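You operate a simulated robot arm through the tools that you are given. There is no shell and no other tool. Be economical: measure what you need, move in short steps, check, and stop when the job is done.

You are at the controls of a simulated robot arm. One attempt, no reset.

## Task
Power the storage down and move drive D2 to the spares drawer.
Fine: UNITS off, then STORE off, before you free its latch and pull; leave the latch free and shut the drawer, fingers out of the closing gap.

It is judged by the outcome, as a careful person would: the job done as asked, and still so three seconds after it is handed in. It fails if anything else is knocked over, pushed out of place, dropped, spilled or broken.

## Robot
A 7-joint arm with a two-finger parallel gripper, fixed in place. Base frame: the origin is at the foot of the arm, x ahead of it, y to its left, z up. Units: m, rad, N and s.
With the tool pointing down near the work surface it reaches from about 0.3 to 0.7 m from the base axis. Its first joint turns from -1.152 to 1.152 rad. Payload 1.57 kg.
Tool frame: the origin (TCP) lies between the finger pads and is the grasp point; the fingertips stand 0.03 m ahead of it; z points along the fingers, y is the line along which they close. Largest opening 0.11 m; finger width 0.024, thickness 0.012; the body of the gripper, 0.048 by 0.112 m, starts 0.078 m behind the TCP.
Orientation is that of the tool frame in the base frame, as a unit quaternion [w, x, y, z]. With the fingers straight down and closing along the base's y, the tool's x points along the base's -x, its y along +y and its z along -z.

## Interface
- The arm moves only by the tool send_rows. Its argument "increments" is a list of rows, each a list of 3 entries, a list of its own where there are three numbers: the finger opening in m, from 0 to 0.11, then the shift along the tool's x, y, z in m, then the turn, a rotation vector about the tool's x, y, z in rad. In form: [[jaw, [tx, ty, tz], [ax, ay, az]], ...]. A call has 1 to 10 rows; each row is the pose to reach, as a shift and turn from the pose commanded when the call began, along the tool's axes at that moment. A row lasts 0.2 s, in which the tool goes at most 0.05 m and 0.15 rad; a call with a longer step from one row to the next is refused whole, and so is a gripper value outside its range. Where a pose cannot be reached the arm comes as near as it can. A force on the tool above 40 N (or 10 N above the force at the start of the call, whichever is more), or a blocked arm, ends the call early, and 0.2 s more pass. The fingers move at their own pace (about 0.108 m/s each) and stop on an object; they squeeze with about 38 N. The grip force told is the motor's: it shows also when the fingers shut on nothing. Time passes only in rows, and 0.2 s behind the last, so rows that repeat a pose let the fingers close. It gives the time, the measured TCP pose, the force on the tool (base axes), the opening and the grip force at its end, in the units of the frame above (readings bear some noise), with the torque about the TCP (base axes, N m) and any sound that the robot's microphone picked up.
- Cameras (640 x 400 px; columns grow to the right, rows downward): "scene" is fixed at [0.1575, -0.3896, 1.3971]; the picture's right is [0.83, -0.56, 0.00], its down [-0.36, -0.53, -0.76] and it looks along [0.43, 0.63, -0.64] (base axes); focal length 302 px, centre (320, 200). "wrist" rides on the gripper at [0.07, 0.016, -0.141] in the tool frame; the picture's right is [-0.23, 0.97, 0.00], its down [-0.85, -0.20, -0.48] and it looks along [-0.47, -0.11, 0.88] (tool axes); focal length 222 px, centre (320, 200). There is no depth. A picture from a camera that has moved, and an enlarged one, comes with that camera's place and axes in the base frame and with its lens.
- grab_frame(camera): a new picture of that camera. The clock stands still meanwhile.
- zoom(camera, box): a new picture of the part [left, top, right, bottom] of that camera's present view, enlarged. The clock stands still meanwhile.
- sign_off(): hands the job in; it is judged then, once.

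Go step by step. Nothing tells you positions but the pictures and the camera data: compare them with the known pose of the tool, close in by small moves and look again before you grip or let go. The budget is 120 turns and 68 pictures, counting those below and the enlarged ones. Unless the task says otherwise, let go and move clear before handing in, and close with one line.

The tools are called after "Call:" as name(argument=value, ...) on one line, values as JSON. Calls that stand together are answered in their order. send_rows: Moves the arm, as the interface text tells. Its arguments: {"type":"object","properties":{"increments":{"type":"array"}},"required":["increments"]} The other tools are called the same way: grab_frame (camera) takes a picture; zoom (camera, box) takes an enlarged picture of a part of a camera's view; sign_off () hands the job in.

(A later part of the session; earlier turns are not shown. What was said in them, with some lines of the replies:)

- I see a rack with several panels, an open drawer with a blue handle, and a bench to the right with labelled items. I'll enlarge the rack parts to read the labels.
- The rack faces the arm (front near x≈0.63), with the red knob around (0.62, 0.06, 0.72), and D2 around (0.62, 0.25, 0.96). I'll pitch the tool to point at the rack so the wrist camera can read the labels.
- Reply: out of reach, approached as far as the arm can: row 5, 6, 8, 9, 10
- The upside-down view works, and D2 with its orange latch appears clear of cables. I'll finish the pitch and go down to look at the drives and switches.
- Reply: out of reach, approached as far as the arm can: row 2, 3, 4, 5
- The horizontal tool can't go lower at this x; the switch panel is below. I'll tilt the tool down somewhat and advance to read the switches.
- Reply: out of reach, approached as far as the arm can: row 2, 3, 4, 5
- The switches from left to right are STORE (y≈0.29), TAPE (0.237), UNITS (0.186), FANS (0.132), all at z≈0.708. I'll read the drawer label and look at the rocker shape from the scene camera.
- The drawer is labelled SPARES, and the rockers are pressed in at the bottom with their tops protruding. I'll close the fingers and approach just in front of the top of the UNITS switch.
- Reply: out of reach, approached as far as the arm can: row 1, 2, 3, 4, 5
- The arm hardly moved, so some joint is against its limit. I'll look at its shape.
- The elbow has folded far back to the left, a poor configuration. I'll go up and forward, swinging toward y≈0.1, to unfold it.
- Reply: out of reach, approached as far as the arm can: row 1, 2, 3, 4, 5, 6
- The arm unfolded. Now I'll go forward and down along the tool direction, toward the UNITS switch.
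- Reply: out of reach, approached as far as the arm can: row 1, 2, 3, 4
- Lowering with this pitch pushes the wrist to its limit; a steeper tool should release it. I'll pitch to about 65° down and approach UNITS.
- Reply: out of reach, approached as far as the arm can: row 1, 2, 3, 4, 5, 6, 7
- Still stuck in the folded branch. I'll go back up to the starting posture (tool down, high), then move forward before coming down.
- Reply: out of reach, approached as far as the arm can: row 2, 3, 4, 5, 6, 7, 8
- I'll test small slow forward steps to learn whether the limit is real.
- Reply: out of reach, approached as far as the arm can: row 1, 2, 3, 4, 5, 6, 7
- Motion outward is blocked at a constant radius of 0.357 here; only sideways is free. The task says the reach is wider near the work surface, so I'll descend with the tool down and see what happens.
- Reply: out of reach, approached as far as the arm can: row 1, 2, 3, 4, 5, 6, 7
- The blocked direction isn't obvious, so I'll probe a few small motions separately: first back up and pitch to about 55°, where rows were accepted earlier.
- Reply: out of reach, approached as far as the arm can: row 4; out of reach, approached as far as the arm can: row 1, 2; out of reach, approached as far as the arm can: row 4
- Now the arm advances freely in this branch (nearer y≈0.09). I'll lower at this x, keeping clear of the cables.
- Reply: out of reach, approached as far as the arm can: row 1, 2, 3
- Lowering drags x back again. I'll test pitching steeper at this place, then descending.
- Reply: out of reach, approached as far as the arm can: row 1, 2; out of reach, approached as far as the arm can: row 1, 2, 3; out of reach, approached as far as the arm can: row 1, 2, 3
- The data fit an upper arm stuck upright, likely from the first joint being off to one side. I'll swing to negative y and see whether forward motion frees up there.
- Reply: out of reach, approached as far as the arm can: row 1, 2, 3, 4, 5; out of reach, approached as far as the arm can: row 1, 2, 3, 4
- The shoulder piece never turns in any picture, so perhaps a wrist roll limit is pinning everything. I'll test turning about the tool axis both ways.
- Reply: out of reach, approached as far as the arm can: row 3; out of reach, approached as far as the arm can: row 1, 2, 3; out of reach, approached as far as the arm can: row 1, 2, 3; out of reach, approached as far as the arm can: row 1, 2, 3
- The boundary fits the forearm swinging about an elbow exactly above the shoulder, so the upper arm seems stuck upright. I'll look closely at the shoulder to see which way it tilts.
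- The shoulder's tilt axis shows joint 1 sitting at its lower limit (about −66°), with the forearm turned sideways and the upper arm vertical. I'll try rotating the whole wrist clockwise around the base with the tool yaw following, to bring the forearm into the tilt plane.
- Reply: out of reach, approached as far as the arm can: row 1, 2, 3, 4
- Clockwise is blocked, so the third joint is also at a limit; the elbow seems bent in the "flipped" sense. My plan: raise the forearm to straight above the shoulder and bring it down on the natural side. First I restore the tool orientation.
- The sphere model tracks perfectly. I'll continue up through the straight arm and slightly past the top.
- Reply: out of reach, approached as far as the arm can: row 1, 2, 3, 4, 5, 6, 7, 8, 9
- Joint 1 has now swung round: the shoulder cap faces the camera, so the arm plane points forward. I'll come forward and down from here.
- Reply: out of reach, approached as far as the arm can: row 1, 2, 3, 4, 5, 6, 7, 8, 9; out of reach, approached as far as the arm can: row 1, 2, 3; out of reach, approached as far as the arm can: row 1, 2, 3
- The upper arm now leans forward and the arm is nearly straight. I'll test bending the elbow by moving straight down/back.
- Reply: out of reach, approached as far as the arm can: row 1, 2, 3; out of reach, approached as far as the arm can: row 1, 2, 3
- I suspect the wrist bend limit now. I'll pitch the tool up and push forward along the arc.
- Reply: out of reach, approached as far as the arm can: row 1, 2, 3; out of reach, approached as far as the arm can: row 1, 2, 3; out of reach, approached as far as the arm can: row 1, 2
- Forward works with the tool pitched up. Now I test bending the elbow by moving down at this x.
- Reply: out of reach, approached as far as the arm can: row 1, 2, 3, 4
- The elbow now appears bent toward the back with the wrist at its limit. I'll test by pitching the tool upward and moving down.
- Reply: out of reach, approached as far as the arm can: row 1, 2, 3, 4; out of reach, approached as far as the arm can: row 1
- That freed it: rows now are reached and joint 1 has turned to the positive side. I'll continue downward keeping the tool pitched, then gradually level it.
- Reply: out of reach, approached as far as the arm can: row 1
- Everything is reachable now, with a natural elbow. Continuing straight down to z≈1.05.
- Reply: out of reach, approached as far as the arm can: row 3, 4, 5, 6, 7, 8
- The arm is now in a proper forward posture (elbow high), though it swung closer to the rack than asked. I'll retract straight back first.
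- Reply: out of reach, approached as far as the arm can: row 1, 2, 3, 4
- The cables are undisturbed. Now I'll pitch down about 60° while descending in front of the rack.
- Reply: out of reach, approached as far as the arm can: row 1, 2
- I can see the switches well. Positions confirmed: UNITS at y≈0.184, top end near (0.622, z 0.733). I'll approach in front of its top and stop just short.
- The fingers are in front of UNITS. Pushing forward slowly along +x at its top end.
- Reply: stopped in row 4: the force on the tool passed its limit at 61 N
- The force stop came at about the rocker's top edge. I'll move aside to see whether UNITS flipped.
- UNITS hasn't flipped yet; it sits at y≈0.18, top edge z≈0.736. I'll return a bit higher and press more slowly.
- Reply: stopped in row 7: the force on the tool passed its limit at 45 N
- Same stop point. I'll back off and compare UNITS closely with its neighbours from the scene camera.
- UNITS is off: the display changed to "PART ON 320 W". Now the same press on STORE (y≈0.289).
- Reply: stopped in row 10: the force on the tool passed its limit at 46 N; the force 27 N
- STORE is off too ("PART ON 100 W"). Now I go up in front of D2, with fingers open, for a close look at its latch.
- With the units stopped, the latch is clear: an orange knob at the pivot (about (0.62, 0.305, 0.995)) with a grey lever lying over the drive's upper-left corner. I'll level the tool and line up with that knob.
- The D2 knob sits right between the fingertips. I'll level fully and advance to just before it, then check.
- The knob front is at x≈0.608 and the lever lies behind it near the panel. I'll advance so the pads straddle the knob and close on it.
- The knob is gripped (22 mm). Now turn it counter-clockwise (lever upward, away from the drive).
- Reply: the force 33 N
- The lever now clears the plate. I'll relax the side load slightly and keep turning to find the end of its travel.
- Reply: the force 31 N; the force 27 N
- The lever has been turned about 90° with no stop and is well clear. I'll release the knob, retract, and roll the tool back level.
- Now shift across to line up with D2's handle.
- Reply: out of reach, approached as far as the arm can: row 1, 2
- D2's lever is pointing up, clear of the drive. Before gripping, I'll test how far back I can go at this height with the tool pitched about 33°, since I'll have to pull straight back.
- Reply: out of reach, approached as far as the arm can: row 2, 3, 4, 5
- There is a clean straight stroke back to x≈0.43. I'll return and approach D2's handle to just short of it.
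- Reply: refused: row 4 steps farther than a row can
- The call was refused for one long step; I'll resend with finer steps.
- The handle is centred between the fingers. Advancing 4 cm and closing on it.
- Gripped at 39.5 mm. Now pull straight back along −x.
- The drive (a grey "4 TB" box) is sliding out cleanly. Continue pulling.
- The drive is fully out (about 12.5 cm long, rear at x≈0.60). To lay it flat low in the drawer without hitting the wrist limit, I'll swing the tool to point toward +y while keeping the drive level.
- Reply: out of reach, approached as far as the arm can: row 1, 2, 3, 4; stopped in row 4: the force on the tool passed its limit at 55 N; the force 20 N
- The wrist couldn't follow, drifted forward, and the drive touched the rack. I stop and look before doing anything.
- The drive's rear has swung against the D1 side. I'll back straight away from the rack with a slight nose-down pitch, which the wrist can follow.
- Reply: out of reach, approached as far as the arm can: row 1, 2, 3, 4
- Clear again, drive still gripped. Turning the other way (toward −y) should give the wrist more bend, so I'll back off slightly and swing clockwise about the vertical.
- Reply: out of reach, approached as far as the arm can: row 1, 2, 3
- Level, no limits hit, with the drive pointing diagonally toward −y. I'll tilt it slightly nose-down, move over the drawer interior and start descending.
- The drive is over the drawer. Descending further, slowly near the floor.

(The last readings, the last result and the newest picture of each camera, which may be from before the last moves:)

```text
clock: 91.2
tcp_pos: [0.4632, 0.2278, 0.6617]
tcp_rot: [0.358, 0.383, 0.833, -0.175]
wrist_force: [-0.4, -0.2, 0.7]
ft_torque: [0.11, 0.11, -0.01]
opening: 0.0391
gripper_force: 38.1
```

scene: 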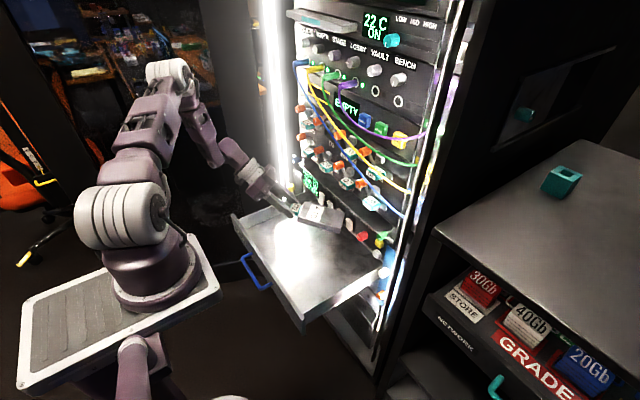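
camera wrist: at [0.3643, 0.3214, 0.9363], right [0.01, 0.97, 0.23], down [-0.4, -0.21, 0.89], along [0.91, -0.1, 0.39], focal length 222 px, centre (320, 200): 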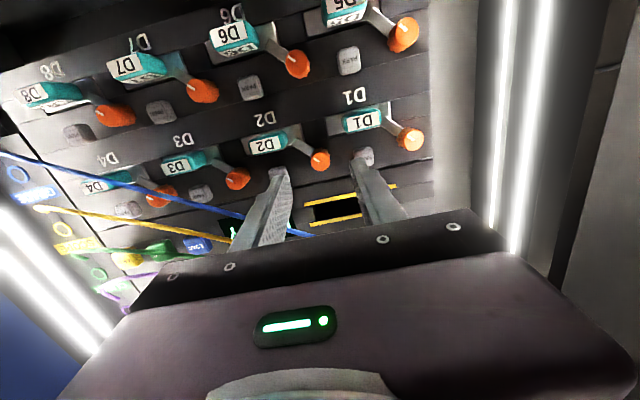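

No contact yet; continuing gently until it touches.

Call:
send_rows(increments=[[0, [0.0037, 0, 0.0034], [0, 0, 0]], [0, [0.0073, 0, 0.0068], [0, 0, 0]], [0, [0.011, 0, 0.0102], [0, 0, 0]], [0, [0.0146, 0, 0.0136], [0, 0, 0]], [0, [0.0183, 0, 0.017], [0, 0, 0]], [0, [0.022, 0, 0.0204], [0, 0, 0]], [0, [0.0256, 0, 0.0238], [0, 0, 0]], [0, [0.0293, 0, 0.0272], [0, 0, 0]]])

```text
clock: 93.0
tcp_pos: [0.4637, 0.226, 0.6207]
tcp_rot: [0.359, 0.383, 0.833, -0.175]
wrist_force: [-0.8, 3.4, 10.8]
ft_torque: [-0.2, -0.71, -0.1]
opening: 0.0396
gripper_force: 37.6
```

The drive's rear touches the drawer floor (~z 0.57). I'll shift a little forward for camera clearance, then flatten and lower the handle end.

Call:
send_rows(increments=[[0, [-0.008, 0.0115, 0.004], [0, 0, 0]], [0, [-0.0157, 0.0229, 0.0119], [0, 0, 0]], [0, [-0.011, 0.0229, 0.016], [0, -0.03, 0]], [0, [-0.0065, 0.023, 0.0203], [0, -0.065, 0]], [0, [-0.002, 0.0232, 0.0246], [0, -0.1, 0]], [0, [0.0026, 0.0233, 0.0289], [0, -0.13, 0]]])

```text
clock: 94.0
tcp_pos: [0.4981, 0.2277, 0.6214]
tcp_rot: [0.385, 0.379, 0.821, -0.184]
wrist_force: [1.5, -1.4, 3.8]
ft_torque: [0.06, -0.09, -0.02]
opening: 0.0392
gripper_force: 38.0
stopped in row 4: the force on the tool passed its limit at 51 N (the readings are from after the stop); the commanded pose is now the measured one
```

Call:
zoom(camera="scene", box=[225, 170, 401, 280])

```text
3.64 times, centred on (313, 225) of scene
camera zoom: at [0.1574, -0.3897, 1.3971], right [0.83, -0.56, 0.0], down [-0.36, -0.53, -0.76], along [0.43, 0.63, -0.64], focal length 1099 px, centre (346, 109)
```

zoom: 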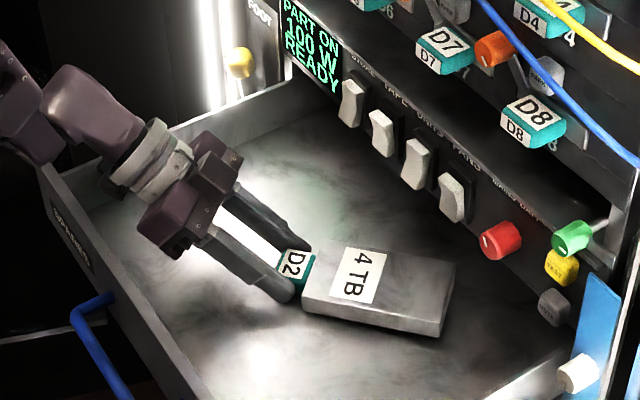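

The drive lies flat in the drawer. I'll release it and rise straight up.

Call:
send_rows(increments=[[0.045, [0, 0, 0], [0, 0, 0]], [0.055, [0, 0, 0], [0, 0, 0]], [0.065, [0, 0, 0], [0, 0, 0]], [0.065, [-0.0116, 0, -0.0095], [0, 0, 0]], [0.065, [-0.031, 0, -0.0254], [0, 0, 0]], [0.065, [-0.0617, -0.001, -0.0508], [0, 0, 0]], [0.065, [-0.093, -0.001, -0.0762], [0, 0, 0]], [0.065, [-0.123, -0.001, -0.1016], [0, 0, 0]]])

Call:
grab_frame(camera="scene")

```text
clock: 95.8
tcp_pos: [0.5005, 0.2302, 0.7809]
tcp_rot: [0.384, 0.379, 0.822, -0.184]
wrist_force: [0.2, -0.5, 0.6]
ft_torque: [0.02, 0.02, 0.03]
opening: 0.0651
gripper_force: 0.1
```

```text
3 pictures are left
```

scene: 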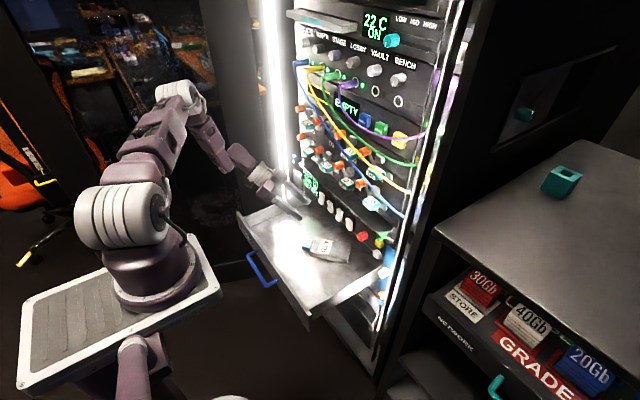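

The drive is in the drawer and released. Now I'll turn the tool back square and steep (about 75° down), fingers closed, to go round to the front of the drawer.

Call:
send_rows(increments=[[0.065, [0.0008, -0.0104, -0.0086], [-0.061, 0.072, -0.092]], [0.05, [0.0016, -0.0208, -0.0172], [-0.122, 0.143, -0.184]], [0.0, [0.0024, -0.0312, -0.0258], [-0.182, 0.215, -0.276]], [0.0, [0.0032, -0.0417, -0.0344], [-0.243, 0.287, -0.369]], [0.0, [0.0039, -0.0521, -0.043], [-0.304, 0.358, -0.461]], [0.0, [0.0047, -0.0625, -0.0516], [-0.365, 0.43, -0.553]], [0.0, [0.0055, -0.0729, -0.0602], [-0.425, 0.501, -0.645]], [0.0, [0.0063, -0.0833, -0.0688], [-0.486, 0.573, -0.737]]])

```text
clock: 97.6
tcp_pos: [0.3973, 0.2182, 0.8202]
tcp_rot: [0.13, -0.002, 0.991, 0.001]
wrist_force: [0.1, 0.0, -0.1]
ft_torque: [-0.02, 0.01, 0.02]
opening: 0.0002
gripper_force: 21.5
out of reach, approached as far as the arm can: row 4
```

Call:
send_rows(increments=[[0, [0.041, -0.006, -0.0076], [0, 0, 0]], [0, [0.082, -0.012, -0.0151], [0, 0, 0]], [0, [0.1234, -0.018, -0.0227], [0, 0, 0]]])

```text
clock: 98.4
tcp_pos: [0.2893, 0.229, 0.7958]
tcp_rot: [0.131, 0.0, 0.991, 0.0]
wrist_force: [-1.0, -0.1, -0.3]
ft_torque: [0.02, 0.01, -0.03]
opening: 0.0002
gripper_force: 21.5
out of reach, approached as far as the arm can: row 2, 3
```

Call:
send_rows(increments=[[0, [0.013, 0, 0.0375], [0, 0.03, 0]], [0, [0.026, 0, 0.075], [0, 0.06, 0]], [0, [0.03, 0, 0.088], [0, 0.06, 0]]])

```text
clock: 99.2
tcp_pos: [0.2828, 0.2273, 0.7025]
tcp_rot: [0.102, -0.001, 0.995, -0.001]
wrist_force: [-0.8, 0.3, -0.3]
ft_torque: [0.0, -0.01, 0.0]
opening: 0.0
gripper_force: 21.2
```

Call:
send_rows(increments=[[0, [0.006, -0.007, 0.02], [0, 0, 0]], [0, [0.012, -0.014, 0.04], [0, 0, 0]], [0, [0.0179, -0.02, 0.0617], [0, 0, 0]]])

Call:
zoom(camera="scene", box=[180, 180, 340, 330])

```text
clock: 100.0
tcp_pos: [0.278, 0.2074, 0.6366]
tcp_rot: [0.101, 0.0, 0.995, 0.0]
wrist_force: [-0.1, 1.2, 0.6]
ft_torque: [-0.03, -0.01, -0.01]
opening: 0.0001
gripper_force: 21.4
```

```text
2.67 times, centred on (260, 255) of scene
camera zoom: at [0.1575, -0.3896, 1.3971], right [0.83, -0.56, 0.0], down [-0.36, -0.53, -0.76], along [0.43, 0.63, -0.64], focal length 806 px, centre (480, 53)
```

zoom: 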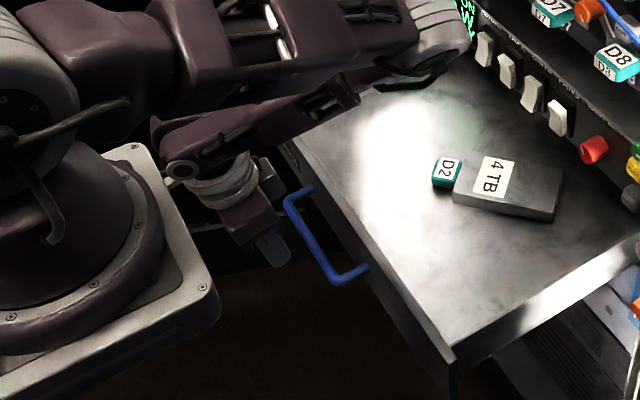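

The fingers are directly in front of the middle of the handle bar. Now push the drawer in along +x, easing the pitch as it goes.

Call:
send_rows(increments=[[0, [-0.0147, 0, 0.003], [0, 0, 0]], [0, [-0.0294, 0, 0.0061], [0, 0, 0]], [0, [-0.049, 0, 0.0102], [0, -0.03, 0]], [0, [-0.0685, 0, 0.0142], [0, -0.06, 0]], [0, [-0.0881, 0, 0.0183], [0, -0.09, 0]]])

```text
clock: 101.2
tcp_pos: [0.3671, 0.2072, 0.638]
tcp_rot: [0.146, -0.001, 0.989, 0.001]
wrist_force: [0.0, 0.7, -0.8]
ft_torque: [0.0, -0.01, -0.01]
opening: 0.0
gripper_force: 21.0
```

Call:
send_rows(increments=[[0, [-0.0191, 0, 0.0058], [0, 0, 0]], [0, [-0.0383, 0, 0.0116], [0, -0.03, 0]], [0, [-0.0574, 0, 0.0173], [0, -0.06, 0]], [0, [-0.0766, 0, 0.0231], [0, -0.09, 0]], [0, [-0.0957, 0, 0.0289], [0, -0.12, 0]], [0, [-0.115, 0, 0.0347], [0, -0.15, 0]], [0, [-0.134, 0, 0.0405], [0, -0.18, 0]]])

```text
clock: 102.8
tcp_pos: [0.5109, 0.2092, 0.6379]
tcp_rot: [0.235, -0.001, 0.972, 0.0]
wrist_force: [-0.2, -0.1, 0.2]
ft_torque: [-0.02, 0.0, 0.0]
opening: 0.0
gripper_force: 21.2
```

Call:
send_rows(increments=[[0, [-0.0089, 0, 0.0046], [0, -0.02, 0]], [0, [-0.0178, 0, 0.0091], [0, -0.04, 0]], [0, [-0.0267, 0, 0.0137], [0, -0.06, 0]], [0, [-0.0356, 0, 0.0183], [0, -0.08, 0]], [0, [-0.0445, 0, 0.0229], [0, -0.1, 0]], [0, [-0.0534, 0, 0.0274], [0, -0.1, 0]], [0, [-0.0622, 0, 0.032], [0, -0.1, 0]]])

```text
clock: 104.4
tcp_pos: [0.5721, 0.2098, 0.6357]
tcp_rot: [0.275, -0.003, 0.961, 0.001]
wrist_force: [-38.6, -1.6, -7.7]
ft_torque: [-0.1, 0.79, -0.1]
opening: 0.0
gripper_force: 21.4
```

The push now meets a firm stop (39 N), contact at the bar height. I'll back off and check that it's shut.

Call:
send_rows(increments=[[0, [0.017, 0, -0.0105], [0, 0, 0]], [0, [0.045, 0, -0.03], [0, 0, 0]], [0, [0.07, 0, -0.06], [0, 0, 0]], [0, [0.07, 0, -0.1], [0, 0, 0]]])

Call:
zoom(camera="scene", box=[250, 100, 442, 280])

```text
clock: 105.4
tcp_pos: [0.4655, 0.2085, 0.6844]
tcp_rot: [0.284, 0.0, 0.959, 0.0]
wrist_force: [-1.1, -0.6, -1.1]
ft_torque: [0.02, -0.03, 0.0]
opening: 0.0
gripper_force: 21.1
```

```text
2.22 times, centred on (346, 190) of scene
camera zoom: at [0.1575, -0.3896, 1.3971], right [0.83, -0.56, 0.0], down [-0.36, -0.53, -0.76], along [0.43, 0.63, -0.64], focal length 672 px, centre (262, 222)
```

zoom: 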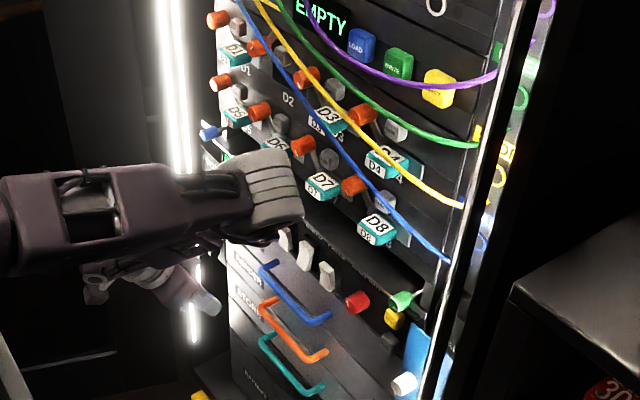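

The drawer front is flush with its neighbours. I'll move clear upward and use the last picture to confirm the switches, display and latch.

Call:
send_rows(increments=[[0, [-0.008, 0, -0.04], [0, 0, 0]], [0, [-0.018, 0, -0.08], [0, 0, 0]], [0, [-0.03, 0, -0.12], [0, 0, 0]], [0, [-0.04, 0, -0.153], [0, 0, 0]], [0, [-0.04, 0, -0.153], [0, 0, 0]]])

Call:
grab_frame(camera="wrist")

```text
clock: 106.6
tcp_pos: [0.4163, 0.2102, 0.8371]
tcp_rot: [0.282, -0.001, 0.959, 0.001]
wrist_force: [0.0, 0.1, -0.5]
ft_torque: [0.0, 0.02, 0.03]
opening: 0.0
gripper_force: 21.1
```

```text
0 pictures are left
camera wrist: at [0.2823, 0.2247, 0.917], right [0.19, 0.97, 0.12], down [0.46, -0.2, 0.87], along [0.87, -0.11, -0.49], focal length 222 px, centre (320, 200)
```

wrist: 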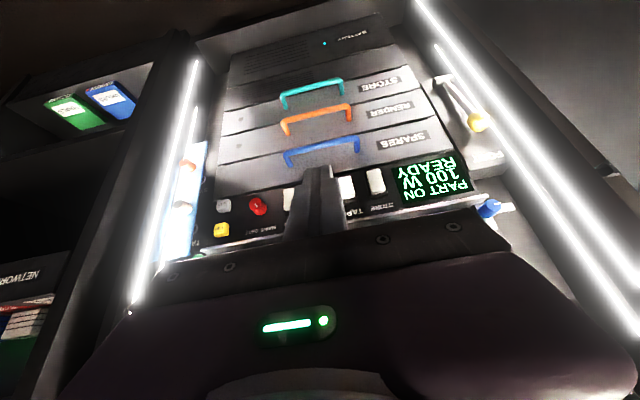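

The SPARES drawer is shut flush, the display still shows PART ON 100 W, and the arm is clear. Handing in.

Call:
sign_off()

```text
The job is handed in.
```

D2 is in the shut SPARES drawer, with UNITS switched off and then STORE before I freed its latch, which I left free. The drive's rear briefly knocked against the rack by D1 on the way out, and I saw nothing moved.
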